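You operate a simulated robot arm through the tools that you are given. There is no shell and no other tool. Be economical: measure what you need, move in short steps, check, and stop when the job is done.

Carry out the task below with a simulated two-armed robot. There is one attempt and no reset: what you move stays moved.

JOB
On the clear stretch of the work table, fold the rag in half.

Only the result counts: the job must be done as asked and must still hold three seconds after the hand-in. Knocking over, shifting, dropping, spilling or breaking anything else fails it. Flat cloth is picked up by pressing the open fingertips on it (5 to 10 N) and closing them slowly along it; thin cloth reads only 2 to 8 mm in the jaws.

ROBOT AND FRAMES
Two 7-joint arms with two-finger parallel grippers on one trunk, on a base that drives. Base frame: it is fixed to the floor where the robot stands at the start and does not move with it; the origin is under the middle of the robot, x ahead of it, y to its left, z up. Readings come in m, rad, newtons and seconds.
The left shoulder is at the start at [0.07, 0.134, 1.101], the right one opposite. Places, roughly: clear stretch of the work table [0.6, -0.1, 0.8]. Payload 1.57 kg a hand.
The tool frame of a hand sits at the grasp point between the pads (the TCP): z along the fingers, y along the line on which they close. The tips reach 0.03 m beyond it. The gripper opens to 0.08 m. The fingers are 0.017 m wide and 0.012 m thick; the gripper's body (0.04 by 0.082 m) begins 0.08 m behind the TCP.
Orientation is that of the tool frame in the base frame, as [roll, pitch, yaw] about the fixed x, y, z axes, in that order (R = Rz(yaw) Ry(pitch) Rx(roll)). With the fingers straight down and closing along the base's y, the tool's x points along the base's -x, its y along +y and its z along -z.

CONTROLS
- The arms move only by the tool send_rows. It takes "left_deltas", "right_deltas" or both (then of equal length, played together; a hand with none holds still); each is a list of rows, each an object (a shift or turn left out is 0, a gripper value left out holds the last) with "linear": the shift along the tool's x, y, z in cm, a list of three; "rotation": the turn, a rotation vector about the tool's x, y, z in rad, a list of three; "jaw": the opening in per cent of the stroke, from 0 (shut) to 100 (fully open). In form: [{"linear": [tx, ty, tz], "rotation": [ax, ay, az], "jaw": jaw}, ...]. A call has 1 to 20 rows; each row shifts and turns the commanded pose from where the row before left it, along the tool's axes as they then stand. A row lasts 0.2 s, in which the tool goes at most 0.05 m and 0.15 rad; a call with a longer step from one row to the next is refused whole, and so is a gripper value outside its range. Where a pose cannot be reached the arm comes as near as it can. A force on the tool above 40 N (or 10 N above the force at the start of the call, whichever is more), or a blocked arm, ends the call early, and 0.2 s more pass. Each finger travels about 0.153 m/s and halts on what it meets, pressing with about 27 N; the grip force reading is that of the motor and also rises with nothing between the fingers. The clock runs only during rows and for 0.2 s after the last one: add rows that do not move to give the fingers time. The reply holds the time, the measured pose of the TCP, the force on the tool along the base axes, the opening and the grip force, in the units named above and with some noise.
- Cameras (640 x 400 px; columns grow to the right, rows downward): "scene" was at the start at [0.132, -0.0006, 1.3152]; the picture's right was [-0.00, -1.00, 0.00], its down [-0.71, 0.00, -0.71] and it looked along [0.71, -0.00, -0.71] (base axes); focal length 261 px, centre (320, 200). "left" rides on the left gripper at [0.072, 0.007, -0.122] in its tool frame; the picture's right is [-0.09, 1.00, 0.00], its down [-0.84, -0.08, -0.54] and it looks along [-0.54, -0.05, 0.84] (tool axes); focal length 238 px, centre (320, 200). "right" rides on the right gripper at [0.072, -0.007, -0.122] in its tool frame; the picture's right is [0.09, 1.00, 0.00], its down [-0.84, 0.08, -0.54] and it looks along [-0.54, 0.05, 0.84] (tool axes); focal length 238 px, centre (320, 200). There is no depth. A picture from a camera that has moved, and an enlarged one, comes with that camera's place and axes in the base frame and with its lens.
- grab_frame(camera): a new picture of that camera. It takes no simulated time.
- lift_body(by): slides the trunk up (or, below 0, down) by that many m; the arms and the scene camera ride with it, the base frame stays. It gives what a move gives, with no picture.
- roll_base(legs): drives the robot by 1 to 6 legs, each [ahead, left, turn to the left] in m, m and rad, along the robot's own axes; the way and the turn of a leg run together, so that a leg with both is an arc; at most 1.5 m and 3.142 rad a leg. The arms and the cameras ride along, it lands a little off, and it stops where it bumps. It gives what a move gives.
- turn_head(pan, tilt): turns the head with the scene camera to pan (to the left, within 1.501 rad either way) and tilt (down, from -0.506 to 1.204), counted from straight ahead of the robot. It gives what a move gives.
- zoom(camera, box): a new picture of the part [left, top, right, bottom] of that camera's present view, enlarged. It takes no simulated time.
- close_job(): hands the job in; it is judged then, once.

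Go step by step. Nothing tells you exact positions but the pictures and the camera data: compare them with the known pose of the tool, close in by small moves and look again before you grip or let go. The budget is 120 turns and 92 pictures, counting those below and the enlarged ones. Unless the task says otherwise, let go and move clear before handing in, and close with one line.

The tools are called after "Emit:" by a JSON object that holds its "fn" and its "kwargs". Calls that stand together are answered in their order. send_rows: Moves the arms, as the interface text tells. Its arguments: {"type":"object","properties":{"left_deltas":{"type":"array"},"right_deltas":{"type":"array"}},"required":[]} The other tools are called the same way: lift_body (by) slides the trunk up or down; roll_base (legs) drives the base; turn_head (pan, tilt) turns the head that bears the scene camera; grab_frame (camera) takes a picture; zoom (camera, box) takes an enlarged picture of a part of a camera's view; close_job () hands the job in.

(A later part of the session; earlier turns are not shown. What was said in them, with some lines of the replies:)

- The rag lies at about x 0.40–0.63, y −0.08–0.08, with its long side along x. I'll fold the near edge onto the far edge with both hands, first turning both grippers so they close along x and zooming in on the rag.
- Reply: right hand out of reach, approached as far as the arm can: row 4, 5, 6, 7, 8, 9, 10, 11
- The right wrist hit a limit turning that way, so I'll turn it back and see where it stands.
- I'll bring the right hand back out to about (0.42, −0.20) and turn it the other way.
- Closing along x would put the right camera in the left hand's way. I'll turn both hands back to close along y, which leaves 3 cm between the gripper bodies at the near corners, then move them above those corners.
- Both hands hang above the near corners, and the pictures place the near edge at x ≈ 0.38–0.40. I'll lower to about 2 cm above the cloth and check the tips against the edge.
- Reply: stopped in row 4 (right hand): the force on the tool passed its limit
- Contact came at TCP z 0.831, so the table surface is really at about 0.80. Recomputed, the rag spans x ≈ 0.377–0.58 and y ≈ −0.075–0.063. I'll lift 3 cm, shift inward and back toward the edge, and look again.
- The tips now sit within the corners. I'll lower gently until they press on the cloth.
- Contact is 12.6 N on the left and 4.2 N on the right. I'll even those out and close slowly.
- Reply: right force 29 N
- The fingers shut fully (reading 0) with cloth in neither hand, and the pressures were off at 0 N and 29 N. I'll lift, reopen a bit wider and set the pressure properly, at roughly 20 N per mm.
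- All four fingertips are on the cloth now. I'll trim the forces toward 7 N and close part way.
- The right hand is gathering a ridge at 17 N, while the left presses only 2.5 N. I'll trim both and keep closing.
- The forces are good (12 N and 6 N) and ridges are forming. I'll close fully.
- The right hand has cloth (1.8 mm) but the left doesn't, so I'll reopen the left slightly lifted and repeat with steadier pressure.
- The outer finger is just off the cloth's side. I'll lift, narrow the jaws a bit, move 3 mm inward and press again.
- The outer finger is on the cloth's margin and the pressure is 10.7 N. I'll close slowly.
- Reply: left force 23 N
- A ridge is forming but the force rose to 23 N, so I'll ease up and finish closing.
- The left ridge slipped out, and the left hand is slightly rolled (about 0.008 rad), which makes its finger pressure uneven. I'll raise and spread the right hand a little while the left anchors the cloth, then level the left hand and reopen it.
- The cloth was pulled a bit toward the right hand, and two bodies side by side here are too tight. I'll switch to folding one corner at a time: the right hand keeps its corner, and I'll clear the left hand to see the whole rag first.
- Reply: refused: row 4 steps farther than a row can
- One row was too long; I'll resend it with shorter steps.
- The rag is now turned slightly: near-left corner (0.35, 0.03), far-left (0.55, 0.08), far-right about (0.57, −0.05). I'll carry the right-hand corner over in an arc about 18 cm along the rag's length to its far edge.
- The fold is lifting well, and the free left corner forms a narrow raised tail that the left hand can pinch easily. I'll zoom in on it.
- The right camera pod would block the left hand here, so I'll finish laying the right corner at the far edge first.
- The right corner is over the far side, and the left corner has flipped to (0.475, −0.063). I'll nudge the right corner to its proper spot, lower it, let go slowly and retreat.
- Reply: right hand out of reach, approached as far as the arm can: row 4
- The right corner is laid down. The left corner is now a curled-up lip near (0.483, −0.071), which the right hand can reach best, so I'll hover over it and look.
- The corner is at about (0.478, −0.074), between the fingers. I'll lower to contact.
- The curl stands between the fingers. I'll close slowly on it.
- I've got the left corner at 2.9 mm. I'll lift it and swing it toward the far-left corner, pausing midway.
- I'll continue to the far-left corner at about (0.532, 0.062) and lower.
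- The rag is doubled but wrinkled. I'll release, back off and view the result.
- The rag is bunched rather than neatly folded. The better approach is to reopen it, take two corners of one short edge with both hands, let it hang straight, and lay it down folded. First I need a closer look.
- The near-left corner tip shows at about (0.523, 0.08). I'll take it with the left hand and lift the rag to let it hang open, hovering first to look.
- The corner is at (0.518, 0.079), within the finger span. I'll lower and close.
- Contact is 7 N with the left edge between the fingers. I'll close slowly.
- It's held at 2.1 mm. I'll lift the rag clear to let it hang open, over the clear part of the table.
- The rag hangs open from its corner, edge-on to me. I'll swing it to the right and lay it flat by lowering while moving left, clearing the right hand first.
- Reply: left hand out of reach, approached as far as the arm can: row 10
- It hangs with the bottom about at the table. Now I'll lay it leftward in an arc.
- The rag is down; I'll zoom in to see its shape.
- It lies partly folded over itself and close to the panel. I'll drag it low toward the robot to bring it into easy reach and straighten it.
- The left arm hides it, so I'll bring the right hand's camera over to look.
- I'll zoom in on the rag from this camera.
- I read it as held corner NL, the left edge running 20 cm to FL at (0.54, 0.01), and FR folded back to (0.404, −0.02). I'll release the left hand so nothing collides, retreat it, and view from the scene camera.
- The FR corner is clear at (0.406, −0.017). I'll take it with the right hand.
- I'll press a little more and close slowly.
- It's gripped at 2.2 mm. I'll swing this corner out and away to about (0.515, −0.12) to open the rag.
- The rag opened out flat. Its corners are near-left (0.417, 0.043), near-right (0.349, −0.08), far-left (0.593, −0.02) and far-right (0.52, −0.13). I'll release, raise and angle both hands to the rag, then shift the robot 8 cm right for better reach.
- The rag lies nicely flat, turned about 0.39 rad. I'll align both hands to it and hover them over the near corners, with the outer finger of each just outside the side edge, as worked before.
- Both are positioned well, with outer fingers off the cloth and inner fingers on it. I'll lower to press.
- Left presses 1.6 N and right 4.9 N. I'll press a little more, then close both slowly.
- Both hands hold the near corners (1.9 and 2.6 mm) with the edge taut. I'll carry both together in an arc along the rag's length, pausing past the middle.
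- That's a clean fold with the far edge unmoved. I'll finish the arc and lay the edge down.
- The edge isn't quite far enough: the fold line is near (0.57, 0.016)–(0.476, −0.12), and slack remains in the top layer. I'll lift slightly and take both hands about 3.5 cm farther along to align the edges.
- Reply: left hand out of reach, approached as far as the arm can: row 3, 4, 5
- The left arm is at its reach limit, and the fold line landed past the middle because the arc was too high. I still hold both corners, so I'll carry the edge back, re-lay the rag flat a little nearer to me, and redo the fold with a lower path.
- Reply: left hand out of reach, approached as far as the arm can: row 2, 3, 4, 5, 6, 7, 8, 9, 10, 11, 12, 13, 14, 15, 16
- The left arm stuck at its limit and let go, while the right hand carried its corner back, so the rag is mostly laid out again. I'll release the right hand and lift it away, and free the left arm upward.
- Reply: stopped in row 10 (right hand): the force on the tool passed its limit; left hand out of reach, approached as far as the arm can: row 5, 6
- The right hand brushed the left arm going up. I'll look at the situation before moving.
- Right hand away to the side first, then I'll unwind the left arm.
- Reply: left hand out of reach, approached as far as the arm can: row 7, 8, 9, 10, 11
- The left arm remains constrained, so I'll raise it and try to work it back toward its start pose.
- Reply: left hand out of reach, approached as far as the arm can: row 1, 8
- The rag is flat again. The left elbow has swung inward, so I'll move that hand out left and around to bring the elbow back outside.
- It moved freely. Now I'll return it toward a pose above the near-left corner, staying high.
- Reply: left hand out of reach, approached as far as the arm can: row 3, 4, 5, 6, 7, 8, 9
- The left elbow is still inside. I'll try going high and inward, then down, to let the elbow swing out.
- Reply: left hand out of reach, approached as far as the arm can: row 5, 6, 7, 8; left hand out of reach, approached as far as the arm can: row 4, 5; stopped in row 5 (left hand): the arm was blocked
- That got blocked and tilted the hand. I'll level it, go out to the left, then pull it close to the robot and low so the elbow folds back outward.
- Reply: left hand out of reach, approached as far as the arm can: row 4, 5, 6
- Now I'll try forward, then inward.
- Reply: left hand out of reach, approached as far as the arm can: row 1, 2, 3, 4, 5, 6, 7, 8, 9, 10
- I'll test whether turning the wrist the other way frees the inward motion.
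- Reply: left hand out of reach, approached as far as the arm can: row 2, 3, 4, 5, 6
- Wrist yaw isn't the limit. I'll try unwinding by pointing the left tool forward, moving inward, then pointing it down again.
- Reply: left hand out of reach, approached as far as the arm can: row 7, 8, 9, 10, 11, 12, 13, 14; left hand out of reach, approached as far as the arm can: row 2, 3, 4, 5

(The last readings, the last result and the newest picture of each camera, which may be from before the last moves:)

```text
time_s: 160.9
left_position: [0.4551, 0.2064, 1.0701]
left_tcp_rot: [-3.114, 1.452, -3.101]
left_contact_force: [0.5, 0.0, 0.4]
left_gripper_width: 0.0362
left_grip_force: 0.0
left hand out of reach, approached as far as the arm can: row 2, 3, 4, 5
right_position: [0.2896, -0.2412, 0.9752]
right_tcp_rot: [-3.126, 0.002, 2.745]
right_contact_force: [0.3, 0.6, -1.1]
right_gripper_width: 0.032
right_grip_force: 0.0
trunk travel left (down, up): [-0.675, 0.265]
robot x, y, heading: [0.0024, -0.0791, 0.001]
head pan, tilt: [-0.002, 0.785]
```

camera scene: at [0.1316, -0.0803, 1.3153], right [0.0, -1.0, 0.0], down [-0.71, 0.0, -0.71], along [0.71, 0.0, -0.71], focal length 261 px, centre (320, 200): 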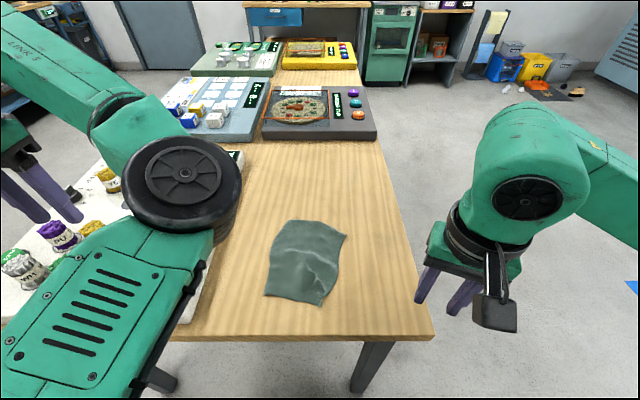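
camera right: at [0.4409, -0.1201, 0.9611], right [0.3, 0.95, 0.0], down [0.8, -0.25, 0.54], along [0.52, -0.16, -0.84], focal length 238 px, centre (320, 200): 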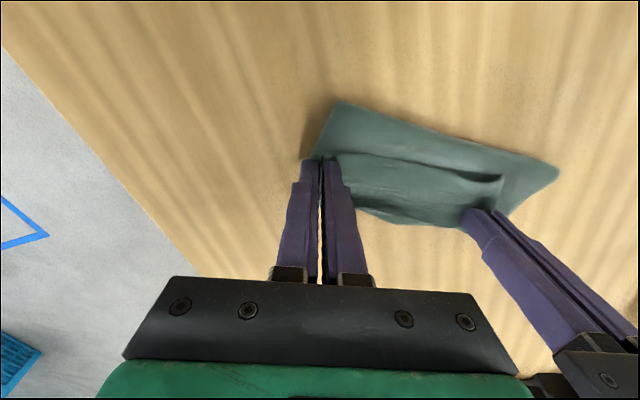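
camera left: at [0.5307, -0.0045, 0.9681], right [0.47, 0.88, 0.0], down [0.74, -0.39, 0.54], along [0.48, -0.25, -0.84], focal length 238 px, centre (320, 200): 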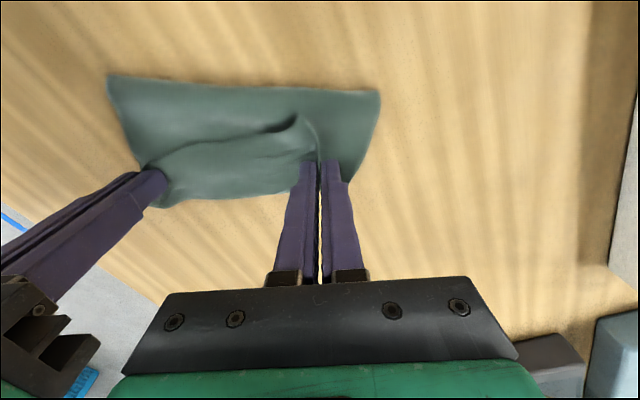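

Still limited. I'll stretch it straight ahead in this pose, then move inward and retract.

Emit:
{"fn": "send_rows", "kwargs": {"left_deltas": [{"linear": [0, 0, 4]}, {"linear": [0, 0, 4]}, {"linear": [0, 0, 4]}, {"linear": [0, 0, 4]}, {"linear": [0, 0, 4]}, {"linear": [0, 0, 4]}, {"linear": [0, 0, 4]}, {"linear": [0, -3, 0]}, {"linear": [0, -3, 0]}, {"linear": [0, -3, 0]}, {"linear": [0, -3, 0]}, {"linear": [0, -3, 0]}, {}]}}

Emit:
{"fn": "send_rows", "kwargs": {"left_deltas": [{"linear": [0, 0, -3]}, {"linear": [0, 0, -3]}, {"linear": [0, 0, -3]}, {"linear": [0, 0, -3]}, {"linear": [0, 0, -3]}, {"linear": [0, 0, -3]}, {"linear": [0, 0, -3]}, {}]}}

```text
time_s: 163.7
left_position: [0.7351, 0.091, 1.0416]
left_tcp_rot: [3.129, 1.459, -3.137]
left_contact_force: [0.6, -0.4, -0.1]
left_gripper_width: 0.0363
left_grip_force: 0.1
left hand out of reach, approached as far as the arm can: row 12
right_position: [0.2886, -0.2416, 0.9748]
right_tcp_rot: [-3.125, -0.001, 2.746]
right_contact_force: [0.2, 0.0, 0.4]
right_gripper_width: 0.032
right_grip_force: 0.0
trunk travel left (down, up): [-0.675, 0.265]
robot x, y, heading: [-0.0036, -0.0793, 0.002]
head pan, tilt: [-0.002, 0.785]
```

```text
time_s: 165.5
left_position: [0.5773, 0.1862, 1.0548]
left_tcp_rot: [-2.928, 1.455, -2.894]
left_contact_force: [0.1, 1.1, 1.1]
left_gripper_width: 0.0358
left_grip_force: 0.0
left hand out of reach, approached as far as the arm can: row 1, 2, 3, 4, 5, 6, 7
right_position: [0.2896, -0.2422, 0.9754]
right_tcp_rot: [-3.123, -0.002, 2.746]
right_contact_force: [-0.4, 0.4, -0.8]
right_gripper_width: 0.032
right_grip_force: 0.1
trunk travel left (down, up): [-0.675, 0.265]
robot x, y, heading: [0.0015, -0.0749, 0.001]
head pan, tilt: [-0.002, 0.785]
```

The left arm stays stuck, so I'll park it aside and finish with the right hand alone. It will pinch the middle of the near edge with the jaws closing along the rag's length, so nothing bunches sideways, and fold with a low path. First I'll turn the right hand and test its reach in the air.

Emit:
{"fn": "send_rows", "kwargs": {"left_deltas": [{"linear": [0, 3, 0]}, {"linear": [0, 4, 0]}, {"linear": [0, 4, 0]}, {"linear": [0, 4, 0]}, {}]}}

Emit:
{"fn": "send_rows", "kwargs": {"right_deltas": [{"rotation": [-0.0165, 0, 0], "jaw": 45}, {"rotation": [0, 0, 0.1408]}, {"rotation": [0, 0, 0.1408]}, {"rotation": [0, 0, 0.1408]}, {"rotation": [0, 0, 0.1408]}, {"rotation": [0, 0, 0.1408]}, {"rotation": [0, 0, 0.1408]}, {"rotation": [0, 0, 0.1408]}, {"rotation": [0, 0, 0.1408]}, {"rotation": [0, 0, 0.1408]}, {"rotation": [0, 0, 0.1408]}, {"linear": [3.8, 0.53, 0]}, {"linear": [3.8, 0.53, 0]}, {"linear": [3.8, 0.53, 0]}, {"linear": [3.8, 0.53, 0]}, {"linear": [3.8, 0.53, 0]}, {"linear": [3.7, 0.53, 0]}, {}]}}

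Emit:
{"fn": "send_rows", "kwargs": {"right_deltas": [{"linear": [0, 3, 1]}, {"linear": [0, 3, 2]}, {"linear": [0, 3, 2]}, {"linear": [0, 3, 2]}, {"linear": [0, 3, 0]}, {"linear": [0, 2.5, 0]}, {}]}}

```text
time_s: 166.7
left_position: [0.5753, 0.3242, 1.0588]
left_tcp_rot: [3.127, 1.46, 3.141]
left_contact_force: [0.5, 0.1, -1.0]
left_gripper_width: 0.036
left_grip_force: 0.0
right_position: [0.2883, -0.2426, 0.9748]
right_tcp_rot: [-3.125, 0.0, 2.743]
right_contact_force: [-0.6, 0.1, -0.5]
right_gripper_width: 0.0319
right_grip_force: 0.0
trunk travel left (down, up): [-0.675, 0.265]
robot x, y, heading: [0.001, -0.0736, 0.008]
head pan, tilt: [-0.002, 0.785]
```

```text
time_s: 170.5
left_position: [0.5758, 0.3242, 1.0577]
left_tcp_rot: [3.126, 1.459, 3.14]
left_contact_force: [0.4, -0.8, -0.6]
left_gripper_width: 0.0358
left_grip_force: 0.1
right_position: [0.3723, -0.0282, 0.9755]
right_tcp_rot: [-3.141, -0.001, 1.337]
right_contact_force: [-0.4, 0.0, -0.2]
right_gripper_width: 0.0358
right_grip_force: 0.0
trunk travel left (down, up): [-0.675, 0.265]
robot x, y, heading: [0.0006, -0.0813, 0.0]
head pan, tilt: [-0.002, 0.785]
```

```text
time_s: 172.1
left_position: [0.5743, 0.3264, 1.0588]
left_tcp_rot: [3.134, 1.457, -3.136]
left_contact_force: [-0.3, 0.3, 0.3]
left_gripper_width: 0.0358
left_grip_force: 0.0
right_position: [0.5418, -0.0662, 0.9054]
right_tcp_rot: [-3.142, 0.0, 1.335]
right_contact_force: [-1.1, -0.3, -0.1]
right_gripper_width: 0.036
right_grip_force: 0.2
trunk travel left (down, up): [-0.675, 0.265]
robot x, y, heading: [0.0005, -0.0801, 0.004]
head pan, tilt: [-0.002, 0.785]
```

The right hand reaches the far edge fine. I'll return over the near edge, lower to 2 cm above, and check with its camera.

Emit:
{"fn": "send_rows", "kwargs": {"right_deltas": [{"linear": [0, -3, 0]}, {"linear": [0, -3, 0]}, {"linear": [0, -3, 0]}, {"linear": [0, -3, 0]}, {"linear": [0, -3, 0]}, {"linear": [0, -2.5, 1]}, {"linear": [0, 0, 2.5]}, {"linear": [0, 0, 2]}, {}]}}

Emit:
{"fn": "grab_frame", "kwargs": {"camera": "right"}}

```text
time_s: 174.1
left_position: [0.5747, 0.3261, 1.0574]
left_tcp_rot: [3.134, 1.457, -3.136]
left_contact_force: [0.4, 0.0, -0.2]
left_gripper_width: 0.0358
left_grip_force: 0.2
right_position: [0.3726, -0.0288, 0.8495]
right_tcp_rot: [3.141, 0.0, 1.337]
right_contact_force: [-1.0, -0.1, -0.7]
right_gripper_width: 0.036
right_grip_force: 0.0
trunk travel left (down, up): [-0.675, 0.265]
robot x, y, heading: [-0.0025, -0.0797, 0.003]
head pan, tilt: [-0.002, 0.785]
```

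```text
6 pictures are left
camera right: at [0.3822, 0.043, 0.9723], right [0.99, -0.14, 0.0], down [-0.12, -0.83, 0.54], along [-0.08, -0.54, -0.84], focal length 238 px, centre (320, 200)
```

right: 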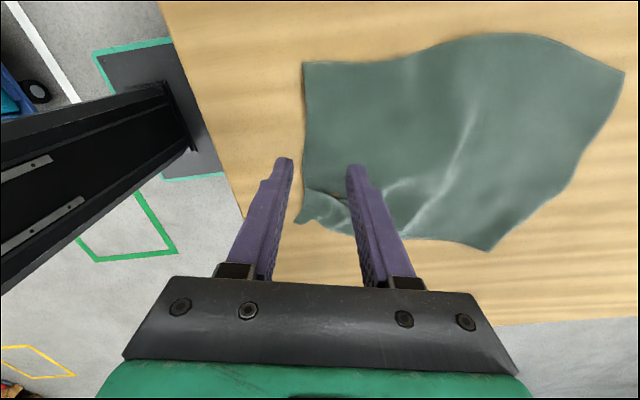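

The near edge passes between the fingers near its middle. I'll lower and press.

Emit:
{"fn": "send_rows", "kwargs": {"right_deltas": [{"linear": [0, 0, 0.9]}, {"linear": [0, 0, 0.6]}, {"linear": [0, 0, 0.3]}, {"linear": [0, 0, 0.12]}, {}]}}

```text
time_s: 175.3
left_position: [0.5738, 0.3258, 1.0582]
left_tcp_rot: [3.135, 1.459, -3.133]
left_contact_force: [0.0, -0.4, 0.2]
left_gripper_width: 0.0359
left_grip_force: 0.2
right_position: [0.3733, -0.028, 0.8315]
right_tcp_rot: [-3.14, -0.002, 1.338]
right_contact_force: [-0.1, 0.0, 4.9]
right_gripper_width: 0.0363
right_grip_force: 0.3
trunk travel left (down, up): [-0.675, 0.265]
robot x, y, heading: [-0.0031, -0.0768, -0.002]
head pan, tilt: [-0.002, 0.785]
```

Pressing at 4.9 N; I'll add a touch and close slowly.

Emit:
{"fn": "send_rows", "kwargs": {"right_deltas": [{"linear": [0, 0, 0.02]}, {}, {"jaw": 42}, {"jaw": 39}, {"jaw": 36}, {"jaw": 33}, {"jaw": 30}, {"jaw": 27}, {"jaw": 24}, {"jaw": 21}, {"jaw": 18}, {"jaw": 15}, {"jaw": 12}, {"jaw": 9}, {"jaw": 7}, {"jaw": 5}, {"jaw": 3}, {"jaw": 0}, {}, {}]}}

```text
time_s: 179.5
left_position: [0.5743, 0.3238, 1.0582]
left_tcp_rot: [3.13, 1.46, -3.139]
left_contact_force: [0.2, -0.1, -0.6]
left_gripper_width: 0.036
left_grip_force: 0.0
right_position: [0.3727, -0.029, 0.8319]
right_tcp_rot: [3.14, -0.002, 1.337]
right_contact_force: [3.2, -1.0, 15.7]
right_gripper_width: 0.0026
right_grip_force: 23.6
trunk travel left (down, up): [-0.675, 0.265]
robot x, y, heading: [0.0025, -0.0808, 0.0]
head pan, tilt: [-0.002, 0.785]
```

It's gripped at 2.6 mm. Now the low fold along the rag's length to the far edge.

Emit:
{"fn": "send_rows", "kwargs": {"right_deltas": [{"linear": [0, 0.3, -1.2]}, {"linear": [0, 0.7, -1.2]}, {"linear": [0, 1.0, -0.9]}, {"linear": [0, 1.2, -0.5]}, {"linear": [0, 1.3, -0.2]}, {"linear": [0, 1.3, 0]}, {"linear": [0, 1.3, 0]}, {"linear": [0, 1.3, 0]}, {"linear": [0, 1.3, 0]}, {"linear": [0, 1.3, 0]}, {"linear": [0, 1.3, 0]}, {"linear": [0, 1.3, 0.3]}, {"linear": [0, 1.2, 0.6]}, {"linear": [0, 1.0, 0.8]}, {"linear": [0, 0.9, 0.8]}, {"linear": [0, 0.7, 0.6]}, {"linear": [0, 0.5, 0.3]}, {"linear": [0, 0.1, 0.1]}, {}]}}

Emit:
{"fn": "zoom", "kwargs": {"camera": "scene", "box": [240, 190, 380, 310]}}

```text
time_s: 183.5
left_position: [0.576, 0.3244, 1.0581]
left_tcp_rot: [3.133, 1.459, -3.135]
left_contact_force: [0.1, 0.8, 0.4]
left_gripper_width: 0.036
left_grip_force: 0.0
right_position: [0.5485, -0.0695, 0.8353]
right_tcp_rot: [-3.141, 0.0, 1.336]
right_contact_force: [-1.0, 1.0, 0.4]
right_gripper_width: 0.0024
right_grip_force: 24.0
trunk travel left (down, up): [-0.675, 0.265]
robot x, y, heading: [0.0005, -0.0808, -0.003]
head pan, tilt: [-0.002, 0.785]
```

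```text
3.33 times, centred on (310, 250) of scene
camera zoom: at [0.1322, -0.0801, 1.3152], right [0.0, -1.0, 0.0], down [-0.71, 0.0, -0.71], along [0.71, 0.0, -0.71], focal length 871 px, centre (353, 33)
```

zoom: 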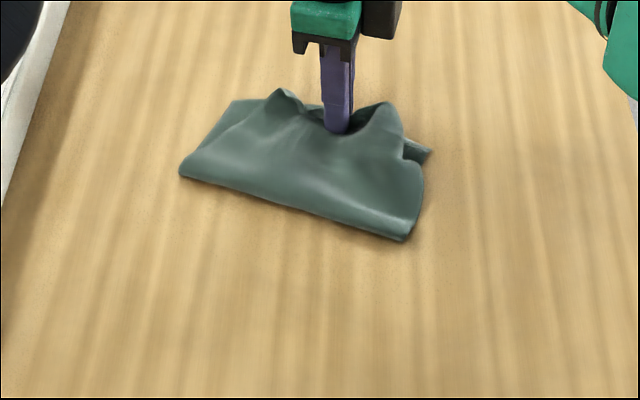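

That's a clean half fold, with near edge at far edge. I'll let go gently, lift straight up and look.

Emit:
{"fn": "send_rows", "kwargs": {"right_deltas": [{"linear": [0, 0, 0.25]}, {}, {"jaw": 3}, {"jaw": 6}, {"jaw": 9}, {"jaw": 13}, {"jaw": 17}, {}, {"linear": [0, 0, -0.7]}, {"linear": [0, 0, -1]}, {"linear": [0, 0, -2]}, {"linear": [0, 0, -3]}, {"linear": [0, 0, -3]}, {"linear": [-3, 0, 0]}, {"linear": [-4, 0, 0]}, {"linear": [-4, 0, 0]}, {"linear": [-4, 0, 0]}, {}]}}

Emit:
{"fn": "zoom", "kwargs": {"camera": "scene", "box": [240, 190, 380, 290]}}

```text
time_s: 187.3
left_position: [0.5749, 0.3261, 1.057]
left_tcp_rot: [-3.141, 1.459, -3.125]
left_contact_force: [-0.2, -0.8, 0.8]
left_gripper_width: 0.0361
left_grip_force: 0.2
right_position: [0.514, -0.2152, 0.9296]
right_tcp_rot: [3.142, 0.001, 1.338]
right_contact_force: [-0.5, -0.3, 0.2]
right_gripper_width: 0.0135
right_grip_force: 0.1
trunk travel left (down, up): [-0.675, 0.265]
robot x, y, heading: [-0.0004, -0.0794, 0.003]
head pan, tilt: [-0.002, 0.785]
```

```text
4.00 times, centred on (310, 240) of scene
camera zoom: at [0.1325, -0.0789, 1.3152], right [0.0, -1.0, 0.0], down [-0.71, 0.0, -0.71], along [0.71, 0.0, -0.71], focal length 1045 px, centre (360, 40)
```

zoom: 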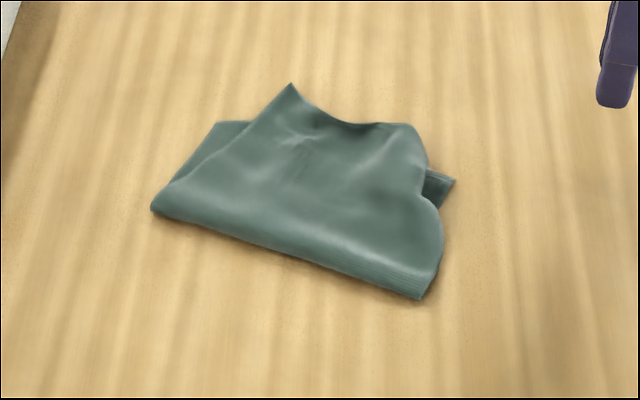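

The fold is good, but the top edge overhangs the far edge by about 2.5–4 cm, with only table beneath it there. I can re-pinch the middle of that overhanging edge, ease it back, and re-lay it about 3 cm shorter.

Emit:
{"fn": "send_rows", "kwargs": {"right_deltas": [{"linear": [3.7, 0.5, 0], "jaw": 32}, {"linear": [3.7, 0.5, 0]}, {"linear": [3.7, 0.5, 0]}, {"linear": [3.76, 0.53, 0]}, {"linear": [0, 0, 3]}, {"linear": [0, 0, 3]}, {"linear": [0, 0, 2]}, {"linear": [0, 0, 1]}, {"linear": [0, 0, 0.5]}, {"linear": [0, 0, 0.25]}, {}]}}

Emit:
{"fn": "grab_frame", "kwargs": {"camera": "right"}}

```text
time_s: 189.7
left_position: [0.5749, 0.3263, 1.0584]
left_tcp_rot: [3.134, 1.459, -3.134]
left_contact_force: [-0.3, 0.3, 0.3]
left_gripper_width: 0.0358
left_grip_force: 0.0
right_position: [0.567, -0.0755, 0.8325]
right_tcp_rot: [3.14, -0.003, 1.337]
right_contact_force: [0.3, 0.4, 0.8]
right_gripper_width: 0.0253
right_grip_force: 0.1
trunk travel left (down, up): [-0.675, 0.265]
robot x, y, heading: [-0.0032, -0.0799, 0.0]
head pan, tilt: [-0.002, 0.785]
```

```text
3 pictures are left
camera right: at [0.575, -0.0045, 0.9552], right [0.99, -0.14, 0.0], down [-0.12, -0.83, 0.54], along [-0.08, -0.54, -0.84], focal length 238 px, centre (320, 200)
```

right: 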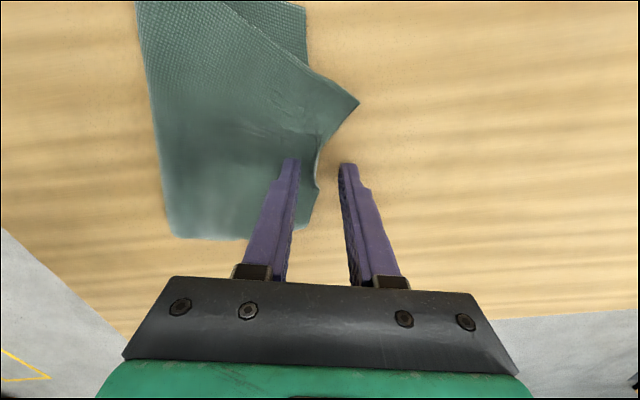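

I can see the top layer's left corner sticking out at (0.593, −0.036), while its place is the far-left corner at (0.573, 0.011). Moving each top corner to its match is better, so I'll pinch the left one first.

Emit:
{"fn": "send_rows", "kwargs": {"right_deltas": [{"linear": [0, 0, -1]}, {"linear": [0, 0, -2]}, {"linear": [2.1, 0.3, 0]}, {"linear": [2.1, 0.25, 0]}, {}, {"linear": [0, 0, 1.5]}, {"linear": [0, 0, 1]}, {"linear": [0, 0, 0.5]}, {"linear": [0, 0, 0.1]}, {}]}}

```text
time_s: 191.9
left_position: [0.5731, 0.3256, 1.059]
left_tcp_rot: [3.131, 1.46, -3.136]
left_contact_force: [0.1, -0.1, -0.2]
left_gripper_width: 0.0361
left_grip_force: 0.0
right_position: [0.556, -0.0565, 0.8318]
right_tcp_rot: [3.141, -0.002, 1.338]
right_contact_force: [1.0, -0.1, 14.9]
right_gripper_width: 0.0242
right_grip_force: 0.0
right hand out of reach, approached as far as the arm can: row 3, 4
trunk travel left (down, up): [-0.675, 0.265]
robot x, y, heading: [-0.0, -0.08, -0.004]
head pan, tilt: [-0.002, 0.785]
```

That's out of reach from here. The robot's base front is well clear of the table, so I'll lift and drive 8 cm ahead.

Emit:
{"fn": "send_rows", "kwargs": {"right_deltas": [{"linear": [0, 0, -1]}, {"linear": [0, 0, -3]}, {"linear": [0, 0, -4]}, {}]}}

Emit:
{"fn": "roll_base", "kwargs": {"legs": [[0.08, 0, 0]]}}

```text
time_s: 192.9
left_position: [0.5756, 0.3248, 1.0577]
left_tcp_rot: [3.132, 1.46, -3.134]
left_contact_force: [-0.6, 0.5, 0.0]
left_gripper_width: 0.0357
left_grip_force: 0.1
right_position: [0.5559, -0.0567, 0.9101]
right_tcp_rot: [-3.14, 0.0, 1.336]
right_contact_force: [0.0, -0.5, 0.4]
right_gripper_width: 0.0257
right_grip_force: 0.0
trunk travel left (down, up): [-0.675, 0.265]
robot x, y, heading: [-0.0037, -0.0804, -0.002]
head pan, tilt: [-0.002, 0.785]
```

```text
time_s: 193.9
left_position: [0.6528, 0.3255, 1.0579]
left_tcp_rot: [3.132, 1.458, -3.135]
left_contact_force: [0.1, -0.1, -0.2]
left_gripper_width: 0.0359
left_grip_force: 0.1
right_position: [0.6355, -0.0559, 0.9089]
right_tcp_rot: [3.141, 0.0, 1.337]
right_contact_force: [-0.8, 0.7, -0.2]
right_gripper_width: 0.0258
right_grip_force: 0.0
trunk travel left (down, up): [-0.675, 0.265]
robot x, y, heading: [0.0793, -0.0837, 0.003]
head pan, tilt: [-0.002, 0.785]
```

Driven. Now I'll hover over the left top corner and use one picture to aim.

Emit:
{"fn": "send_rows", "kwargs": {"right_deltas": [{"linear": [0.35, -2.8, 0]}, {"linear": [0.4, -2.77, 0]}, {"linear": [0, 0, 3]}, {"linear": [0, 0, 2]}, {}]}}

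Emit:
{"fn": "grab_frame", "kwargs": {"camera": "right"}}

```text
time_s: 195.1
left_position: [0.6535, 0.3252, 1.0575]
left_tcp_rot: [3.136, 1.459, -3.133]
left_contact_force: [-0.1, 0.4, 1.0]
left_gripper_width: 0.0363
left_grip_force: 0.0
right_position: [0.5834, -0.0361, 0.859]
right_tcp_rot: [-3.141, 0.001, 1.337]
right_contact_force: [-0.4, 0.1, 0.2]
right_gripper_width: 0.0257
right_grip_force: 0.1
trunk travel left (down, up): [-0.675, 0.265]
robot x, y, heading: [0.0788, -0.0808, 0.01]
head pan, tilt: [-0.002, 0.785]
```

```text
2 pictures are left
camera right: at [0.5924, 0.035, 0.9815], right [0.99, -0.14, 0.0], down [-0.12, -0.83, 0.54], along [-0.08, -0.54, -0.84], focal length 238 px, centre (320, 200)
```

right: 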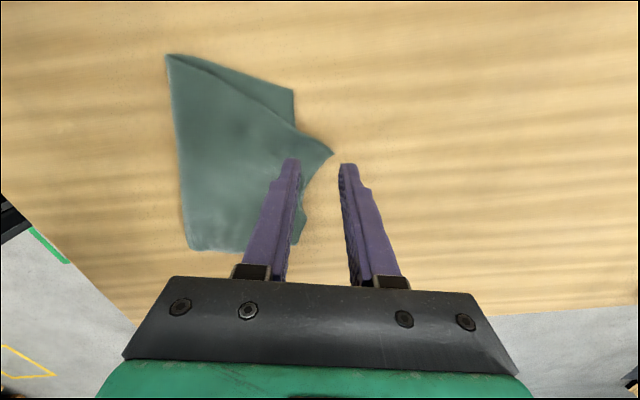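

The corner tip is at (0.591, −0.035), right between the fingers. I'll lower, press and close.

Emit:
{"fn": "send_rows", "kwargs": {"right_deltas": [{"linear": [0, 0, 1.5]}, {"linear": [0, 0, 0.8]}, {"linear": [0, 0, 0.35]}, {"linear": [0, 0, 0.15]}, {}]}}

```text
time_s: 196.3
left_position: [0.6532, 0.327, 1.0586]
left_tcp_rot: [3.134, 1.459, -3.135]
left_contact_force: [0.4, -1.0, 0.4]
left_gripper_width: 0.0359
left_grip_force: 0.0
right_position: [0.5826, -0.0366, 0.8319]
right_tcp_rot: [3.141, -0.004, 1.337]
right_contact_force: [0.8, 0.2, 6.6]
right_gripper_width: 0.0252
right_grip_force: 0.1
trunk travel left (down, up): [-0.675, 0.265]
robot x, y, heading: [0.0785, -0.08, 0.003]
head pan, tilt: [-0.002, 0.785]
```

Emit:
{"fn": "send_rows", "kwargs": {"right_deltas": [{"jaw": 30}, {"jaw": 28}, {"jaw": 26}, {"jaw": 24}, {"jaw": 22}, {"jaw": 20}, {"jaw": 18}, {"jaw": 16}, {"jaw": 14}, {"jaw": 12}, {"jaw": 10}, {"jaw": 8}, {"jaw": 6}, {"jaw": 4}, {"jaw": 2}, {"jaw": 0}, {}, {}]}}

```text
time_s: 200.1
left_position: [0.652, 0.3251, 1.0577]
left_tcp_rot: [3.132, 1.46, -3.136]
left_contact_force: [-0.5, -0.6, 0.1]
left_gripper_width: 0.0361
left_grip_force: 0.1
right_position: [0.5821, -0.036, 0.8312]
right_tcp_rot: [3.141, 0.0, 1.336]
right_contact_force: [-0.1, -0.9, 7.4]
right_gripper_width: 0.0022
right_grip_force: 23.7
trunk travel left (down, up): [-0.675, 0.265]
robot x, y, heading: [0.0834, -0.0782, -0.001]
head pan, tilt: [-0.002, 0.785]
```

Gripped. I'll lift slightly, move the corner onto the far-left corner, lower, release and rise.

Emit:
{"fn": "send_rows", "kwargs": {"right_deltas": [{"linear": [0, 0, -0.7]}, {"linear": [0, 0, -0.7]}, {"linear": [1.1, -0.9, 0]}, {"linear": [1.2, -0.9, 0]}, {"linear": [1.2, -1.0, 0]}, {"linear": [0, 0, 0.6]}, {"linear": [0, 0, 0.6]}, {}, {"jaw": 4}, {"jaw": 8}, {"jaw": 12}, {"jaw": 17}, {}, {"linear": [0, 0, -0.7]}, {"linear": [0, 0, -1.5]}, {"linear": [0, 0, -3]}, {"linear": [0, 0, -3]}, {}]}}

```text
time_s: 203.9
left_position: [0.6539, 0.3253, 1.0576]
left_tcp_rot: [3.133, 1.46, -3.133]
left_contact_force: [-0.5, 0.3, -1.1]
left_gripper_width: 0.0361
left_grip_force: 0.2
right_position: [0.5651, 0.004, 0.9161]
right_tcp_rot: [-3.14, 0.0, 1.337]
right_contact_force: [0.5, 0.7, -0.5]
right_gripper_width: 0.0136
right_grip_force: 0.0
trunk travel left (down, up): [-0.675, 0.265]
robot x, y, heading: [0.0796, -0.0761, 0.002]
head pan, tilt: [-0.002, 0.785]
```

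I'll move the hand aside and take one overall picture.

Emit:
{"fn": "send_rows", "kwargs": {"right_deltas": [{"linear": [-4, 0, 0]}, {"linear": [-4, 0, 0]}, {"linear": [-4, 0, 0]}, {"linear": [-4, 0, 0]}, {"linear": [-4, 0, 0]}, {"linear": [-3, 0, 0]}, {}]}}

Emit:
{"fn": "zoom", "kwargs": {"camera": "scene", "box": [240, 200, 380, 310]}}

```text
time_s: 205.5
left_position: [0.6546, 0.3261, 1.0573]
left_tcp_rot: [3.138, 1.459, -3.129]
left_contact_force: [0.2, 0.2, 0.1]
left_gripper_width: 0.0361
left_grip_force: 0.1
right_position: [0.511, -0.2186, 0.9144]
right_tcp_rot: [-3.141, 0.0, 1.336]
right_contact_force: [0.1, -0.7, -0.1]
right_gripper_width: 0.0136
right_grip_force: 0.2
trunk travel left (down, up): [-0.675, 0.265]
robot x, y, heading: [0.0801, -0.0823, 0.002]
head pan, tilt: [-0.002, 0.785]
```

```text
3.64 times, centred on (310, 255) of scene
camera zoom: at [0.2113, -0.0793, 1.3151], right [0.0, -1.0, 0.0], down [-0.71, 0.0, -0.71], along [0.71, 0.0, -0.71], focal length 950 px, centre (356, 0)
```

zoom: 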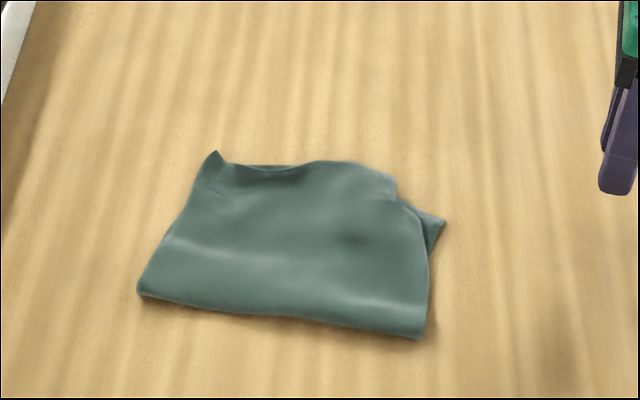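

Much better: the left side is aligned and the fold line is nearly at half. Only the right top corner at about (0.555, −0.104) is off its match (0.531, −0.135). I'll repeat the same small correction there with a narrow pinch.

Emit:
{"fn": "send_rows", "kwargs": {"right_deltas": [{"linear": [3.1, 0.4, 0], "jaw": 24}, {"linear": [3.1, 0.4, 0]}, {"linear": [3.1, 0.4, 0]}, {"linear": [3.18, 0.48, 0]}, {"linear": [0, 0, 3]}, {"linear": [0, 0, 2.5]}, {"linear": [0, 0, 1.5]}, {"linear": [0, 0, 0.7]}, {"linear": [0, 0, 0.35]}, {"linear": [0, 0, 0.15]}, {}]}}

```text
time_s: 207.9
left_position: [0.6533, 0.3252, 1.0583]
left_tcp_rot: [3.134, 1.459, -3.133]
left_contact_force: [-1.2, -0.4, 1.1]
left_gripper_width: 0.0361
left_grip_force: 0.0
right_position: [0.5546, -0.1019, 0.8345]
right_tcp_rot: [-3.14, 0.001, 1.338]
right_contact_force: [0.8, -0.5, 4.7]
right_gripper_width: 0.0186
right_grip_force: 0.0
trunk travel left (down, up): [-0.675, 0.265]
robot x, y, heading: [0.0784, -0.0763, -0.002]
head pan, tilt: [-0.002, 0.785]
```

Light contact at 4.7 N. I'll close slowly.

Emit:
{"fn": "send_rows", "kwargs": {"right_deltas": [{"jaw": 22}, {"jaw": 20}, {"jaw": 18}, {"jaw": 16}, {"jaw": 14}, {"jaw": 12}, {"jaw": 10}, {"jaw": 8}, {"jaw": 6}, {"jaw": 4}, {"jaw": 2}, {"jaw": 0}, {}, {}]}}

```text
time_s: 210.9
left_position: [0.6522, 0.3268, 1.0585]
left_tcp_rot: [3.134, 1.46, -3.134]
left_contact_force: [0.5, 0.5, -1.0]
left_gripper_width: 0.0362
left_grip_force: 0.1
right_position: [0.5558, -0.1011, 0.8338]
right_tcp_rot: [3.141, 0.001, 1.336]
right_contact_force: [-1.0, -0.7, 4.9]
right_gripper_width: 0.0
right_grip_force: 21.4
trunk travel left (down, up): [-0.675, 0.265]
robot x, y, heading: [0.0792, -0.0775, 0.004]
head pan, tilt: [-0.002, 0.785]
```

No cloth caught. I'll retry once with a wider opening and slightly more pressure.

Emit:
{"fn": "send_rows", "kwargs": {"right_deltas": [{"linear": [0, 0, -1.5]}, {"linear": [0, -0.3, -0.5], "jaw": 38}, {}, {}, {"linear": [0, 0, 1.2]}, {"linear": [0, 0, 0.5]}, {"linear": [0, 0, 0.35]}, {}]}}

```text
time_s: 212.7
left_position: [0.6537, 0.3257, 1.058]
left_tcp_rot: [3.134, 1.458, -3.135]
left_contact_force: [-0.3, 0.5, -0.6]
left_gripper_width: 0.036
left_grip_force: 0.1
right_position: [0.5531, -0.101, 0.8326]
right_tcp_rot: [-3.141, 0.001, 1.337]
right_contact_force: [0.1, 0.3, 0.2]
right_gripper_width: 0.0302
right_grip_force: 0.1
trunk travel left (down, up): [-0.675, 0.265]
robot x, y, heading: [0.0774, -0.0758, 0.001]
head pan, tilt: [-0.002, 0.785]
```

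Emit:
{"fn": "send_rows", "kwargs": {"right_deltas": [{"linear": [0, 0, 0.08]}, {}]}}

```text
time_s: 213.3
left_position: [0.6541, 0.3253, 1.0581]
left_tcp_rot: [3.135, 1.458, -3.135]
left_contact_force: [0.4, -0.6, -0.1]
left_gripper_width: 0.0359
left_grip_force: 0.1
right_position: [0.5513, -0.101, 0.8325]
right_tcp_rot: [-3.14, 0.003, 1.336]
right_contact_force: [0.6, -1.0, 1.7]
right_gripper_width: 0.0301
right_grip_force: 0.0
trunk travel left (down, up): [-0.675, 0.265]
robot x, y, heading: [0.0779, -0.081, 0.003]
head pan, tilt: [-0.002, 0.785]
```

Contact has begun at 1.7 N. I'll press a little more and close slowly.

Emit:
{"fn": "send_rows", "kwargs": {"right_deltas": [{"linear": [0, 0, 0.04]}, {"jaw": 36}, {"jaw": 34}, {"jaw": 32}, {"jaw": 30}, {"jaw": 28}, {"jaw": 26}, {"jaw": 23}, {"jaw": 20}, {"jaw": 17}, {"jaw": 14}, {"jaw": 12}, {"jaw": 10}, {"jaw": 8}, {"jaw": 6}, {"jaw": 4}, {"jaw": 2}, {"jaw": 0}, {}, {}]}}

```text
time_s: 217.5
left_position: [0.653, 0.3263, 1.0573]
left_tcp_rot: [3.134, 1.459, -3.132]
left_contact_force: [0.1, 0.7, 0.1]
left_gripper_width: 0.0361
left_grip_force: 0.0
right_position: [0.554, -0.1013, 0.8318]
right_tcp_rot: [3.141, -0.001, 1.336]
right_contact_force: [-0.8, 0.4, 3.0]
right_gripper_width: 0.0025
right_grip_force: 23.8
trunk travel left (down, up): [-0.675, 0.265]
robot x, y, heading: [0.0764, -0.0778, -0.003]
head pan, tilt: [-0.002, 0.785]
```

It's gripped at 2.5 mm, a single ridge. I'll lift slightly, move it to the far-right corner, lay it down, release and retreat.

Emit:
{"fn": "send_rows", "kwargs": {"right_deltas": [{"linear": [0, 0, -0.7]}, {"linear": [0, 0, -0.7]}, {"linear": [-1.0, -0.3, 0]}, {"linear": [-1.0, -0.4, 0]}, {"linear": [-1.1, -0.4, 0]}, {"linear": [0, 0, 0.6]}, {"linear": [0, 0, 0.6]}, {}, {"jaw": 4}, {"jaw": 8}, {"jaw": 12}, {"jaw": 17}, {}, {"linear": [0, 0, -0.7]}, {"linear": [0, 0, -1.5]}, {"linear": [0, 0, -3]}, {"linear": [0, 0, -4]}, {"linear": [-4, 0, 0]}, {"linear": [-4, 0, 0]}, {"linear": [-4, 0, 0]}]}}

Emit:
{"fn": "zoom", "kwargs": {"camera": "scene", "box": [240, 200, 380, 310]}}

```text
time_s: 221.7
left_position: [0.653, 0.324, 1.0585]
left_tcp_rot: [3.124, 1.462, 3.138]
left_contact_force: [-0.2, -1.0, 0.2]
left_gripper_width: 0.0361
left_grip_force: 0.1
right_position: [0.5054, -0.2473, 0.9265]
right_tcp_rot: [3.141, -0.001, 1.338]
right_contact_force: [-0.9, 0.5, 0.7]
right_gripper_width: 0.0138
right_grip_force: 0.1
trunk travel left (down, up): [-0.675, 0.265]
robot x, y, heading: [0.0796, -0.0796, 0.002]
head pan, tilt: [-0.002, 0.785]
```

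```text
3.64 times, centred on (310, 255) of scene
camera zoom: at [0.21, -0.0814, 1.3153], right [0.0, -1.0, 0.0], down [-0.71, 0.0, -0.71], along [0.71, 0.0, -0.71], focal length 950 px, centre (356, 0)
```

zoom: 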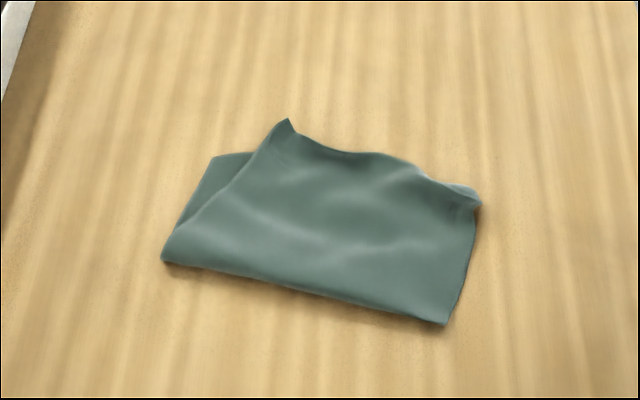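

The right corner came over but pulled the top layer's left corner out to about (0.598, −0.038) again. I'll repeat the left correction, which worked well before, checking each step by the readings since I have no pictures left.

Emit:
{"fn": "send_rows", "kwargs": {"right_deltas": [{"linear": [3.7, 0.5, 0], "jaw": 32}, {"linear": [3.7, 0.5, 0]}, {"linear": [3.7, 0.5, 0]}, {"linear": [3.7, 0.5, 0]}, {"linear": [3.7, 0.6, 0]}, {"linear": [3.86, 0.6, 0]}, {}, {"linear": [0, 0, 3]}, {"linear": [0, 0, 3]}, {"linear": [0, 0, 2]}, {"linear": [0, 0, 0.8]}, {}]}}

```text
time_s: 224.3
left_position: [0.6544, 0.3247, 1.0589]
left_tcp_rot: [3.132, 1.459, -3.135]
left_contact_force: [0.3, 0.4, 0.8]
left_gripper_width: 0.036
left_grip_force: 0.0
right_position: [0.591, -0.0353, 0.8382]
right_tcp_rot: [3.141, -0.001, 1.338]
right_contact_force: [0.1, 0.3, -0.3]
right_gripper_width: 0.0259
right_grip_force: 0.0
trunk travel left (down, up): [-0.675, 0.265]
robot x, y, heading: [0.0802, -0.0841, 0.001]
head pan, tilt: [-0.002, 0.785]
```

Emit:
{"fn": "send_rows", "kwargs": {"right_deltas": [{"linear": [0, -0.35, 0.3]}, {"linear": [0, 0, 0.25]}, {"linear": [0, 0, 0.12]}, {}]}}

```text
time_s: 225.3
left_position: [0.6538, 0.3255, 1.0595]
left_tcp_rot: [3.132, 1.457, -3.134]
left_contact_force: [0.6, 0.5, -0.2]
left_gripper_width: 0.0361
left_grip_force: 0.0
right_position: [0.5872, -0.0345, 0.8325]
right_tcp_rot: [-3.141, -0.002, 1.338]
right_contact_force: [1.3, -0.4, 8.0]
right_gripper_width: 0.0244
right_grip_force: 0.1
trunk travel left (down, up): [-0.675, 0.265]
robot x, y, heading: [0.077, -0.0813, -0.002]
head pan, tilt: [-0.002, 0.785]
```

Pressing at 8 N; I'll close slowly.

Emit:
{"fn": "send_rows", "kwargs": {"right_deltas": [{"jaw": 30}, {"jaw": 28}, {"jaw": 26}, {"jaw": 24}, {"jaw": 22}, {"jaw": 20}, {"jaw": 18}, {"jaw": 16}, {"jaw": 14}, {"jaw": 12}, {"jaw": 10}, {"jaw": 8}, {"jaw": 6}, {"jaw": 4}, {"jaw": 2}, {"jaw": 0}, {}, {}]}}

```text
time_s: 229.1
left_position: [0.6523, 0.3256, 1.0585]
left_tcp_rot: [3.13, 1.463, -3.138]
left_contact_force: [0.1, 0.1, 0.1]
left_gripper_width: 0.036
left_grip_force: 0.1
right_position: [0.5858, -0.0352, 0.8325]
right_tcp_rot: [3.139, -0.001, 1.338]
right_contact_force: [0.9, -0.9, 12.5]
right_gripper_width: 0.0021
right_grip_force: 23.8
trunk travel left (down, up): [-0.675, 0.265]
robot x, y, heading: [0.0829, -0.0804, 0.005]
head pan, tilt: [-0.002, 0.785]
```

Gripped at 2.1 mm. I'll make the same move to the far-left corner, lay it down, release and retreat.

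Emit:
{"fn": "send_rows", "kwargs": {"right_deltas": [{"linear": [0, 0, -0.7]}, {"linear": [0, 0, -0.7]}, {"linear": [1.1, -0.9, 0]}, {"linear": [1.2, -1.0, 0]}, {"linear": [1.1, -1.0, 0]}, {"linear": [0, 0, 0.6]}, {"linear": [0, 0, 0.6]}, {}, {"jaw": 4}, {"jaw": 8}, {"jaw": 12}, {"jaw": 17}, {}, {"linear": [0, 0, -0.7]}, {"linear": [0, 0, -1.5]}, {"linear": [0, 0, -3]}, {"linear": [0, 0, -4]}, {"linear": [0, 0, -3]}, {}]}}

Emit:
{"fn": "send_rows", "kwargs": {"right_deltas": [{"linear": [-4, 0, 0]}, {"linear": [-4, 0, 0]}, {"linear": [-4, 0, 0]}, {"linear": [-4, 0, 0]}, {"linear": [-4, 0, 0]}, {"linear": [-4, 0, 0]}, {}, {}, {}, {}]}}

```text
time_s: 233.1
left_position: [0.6544, 0.3265, 1.0577]
left_tcp_rot: [3.134, 1.459, -3.134]
left_contact_force: [-0.5, 0.0, -0.3]
left_gripper_width: 0.0363
left_grip_force: 0.1
right_position: [0.5665, 0.007, 0.9547]
right_tcp_rot: [-3.141, -0.001, 1.337]
right_contact_force: [0.1, 0.4, 0.1]
right_gripper_width: 0.0135
right_grip_force: 0.1
trunk travel left (down, up): [-0.675, 0.265]
robot x, y, heading: [0.0798, -0.0785, -0.0]
head pan, tilt: [-0.002, 0.785]
```

```text
time_s: 235.3
left_position: [0.6541, 0.3255, 1.058]
left_tcp_rot: [3.138, 1.458, -3.131]
left_contact_force: [-0.1, -0.9, -0.1]
left_gripper_width: 0.0359
left_grip_force: 0.1
right_position: [0.5095, -0.2264, 0.9555]
right_tcp_rot: [3.141, 0.0, 1.337]
right_contact_force: [0.0, 0.3, 0.0]
right_gripper_width: 0.0137
right_grip_force: 0.1
trunk travel left (down, up): [-0.675, 0.265]
robot x, y, heading: [0.0768, -0.0826, -0.002]
head pan, tilt: [-0.002, 0.785]
```

The rag is folded and both hands are clear, so I'm handing in.

Emit:
{"fn": "close_job", "kwargs": {}}

```text
The job is handed in.
```

I folded the rag in half on the clear stretch of the table, released it, moved both hands clear and handed it in. I had no pictures left after the last left-corner correction, so the final edge alignment is unconfirmed. In the last picture the top layer's left corner was about 5–6 cm off its match, and I then moved it back by feel.
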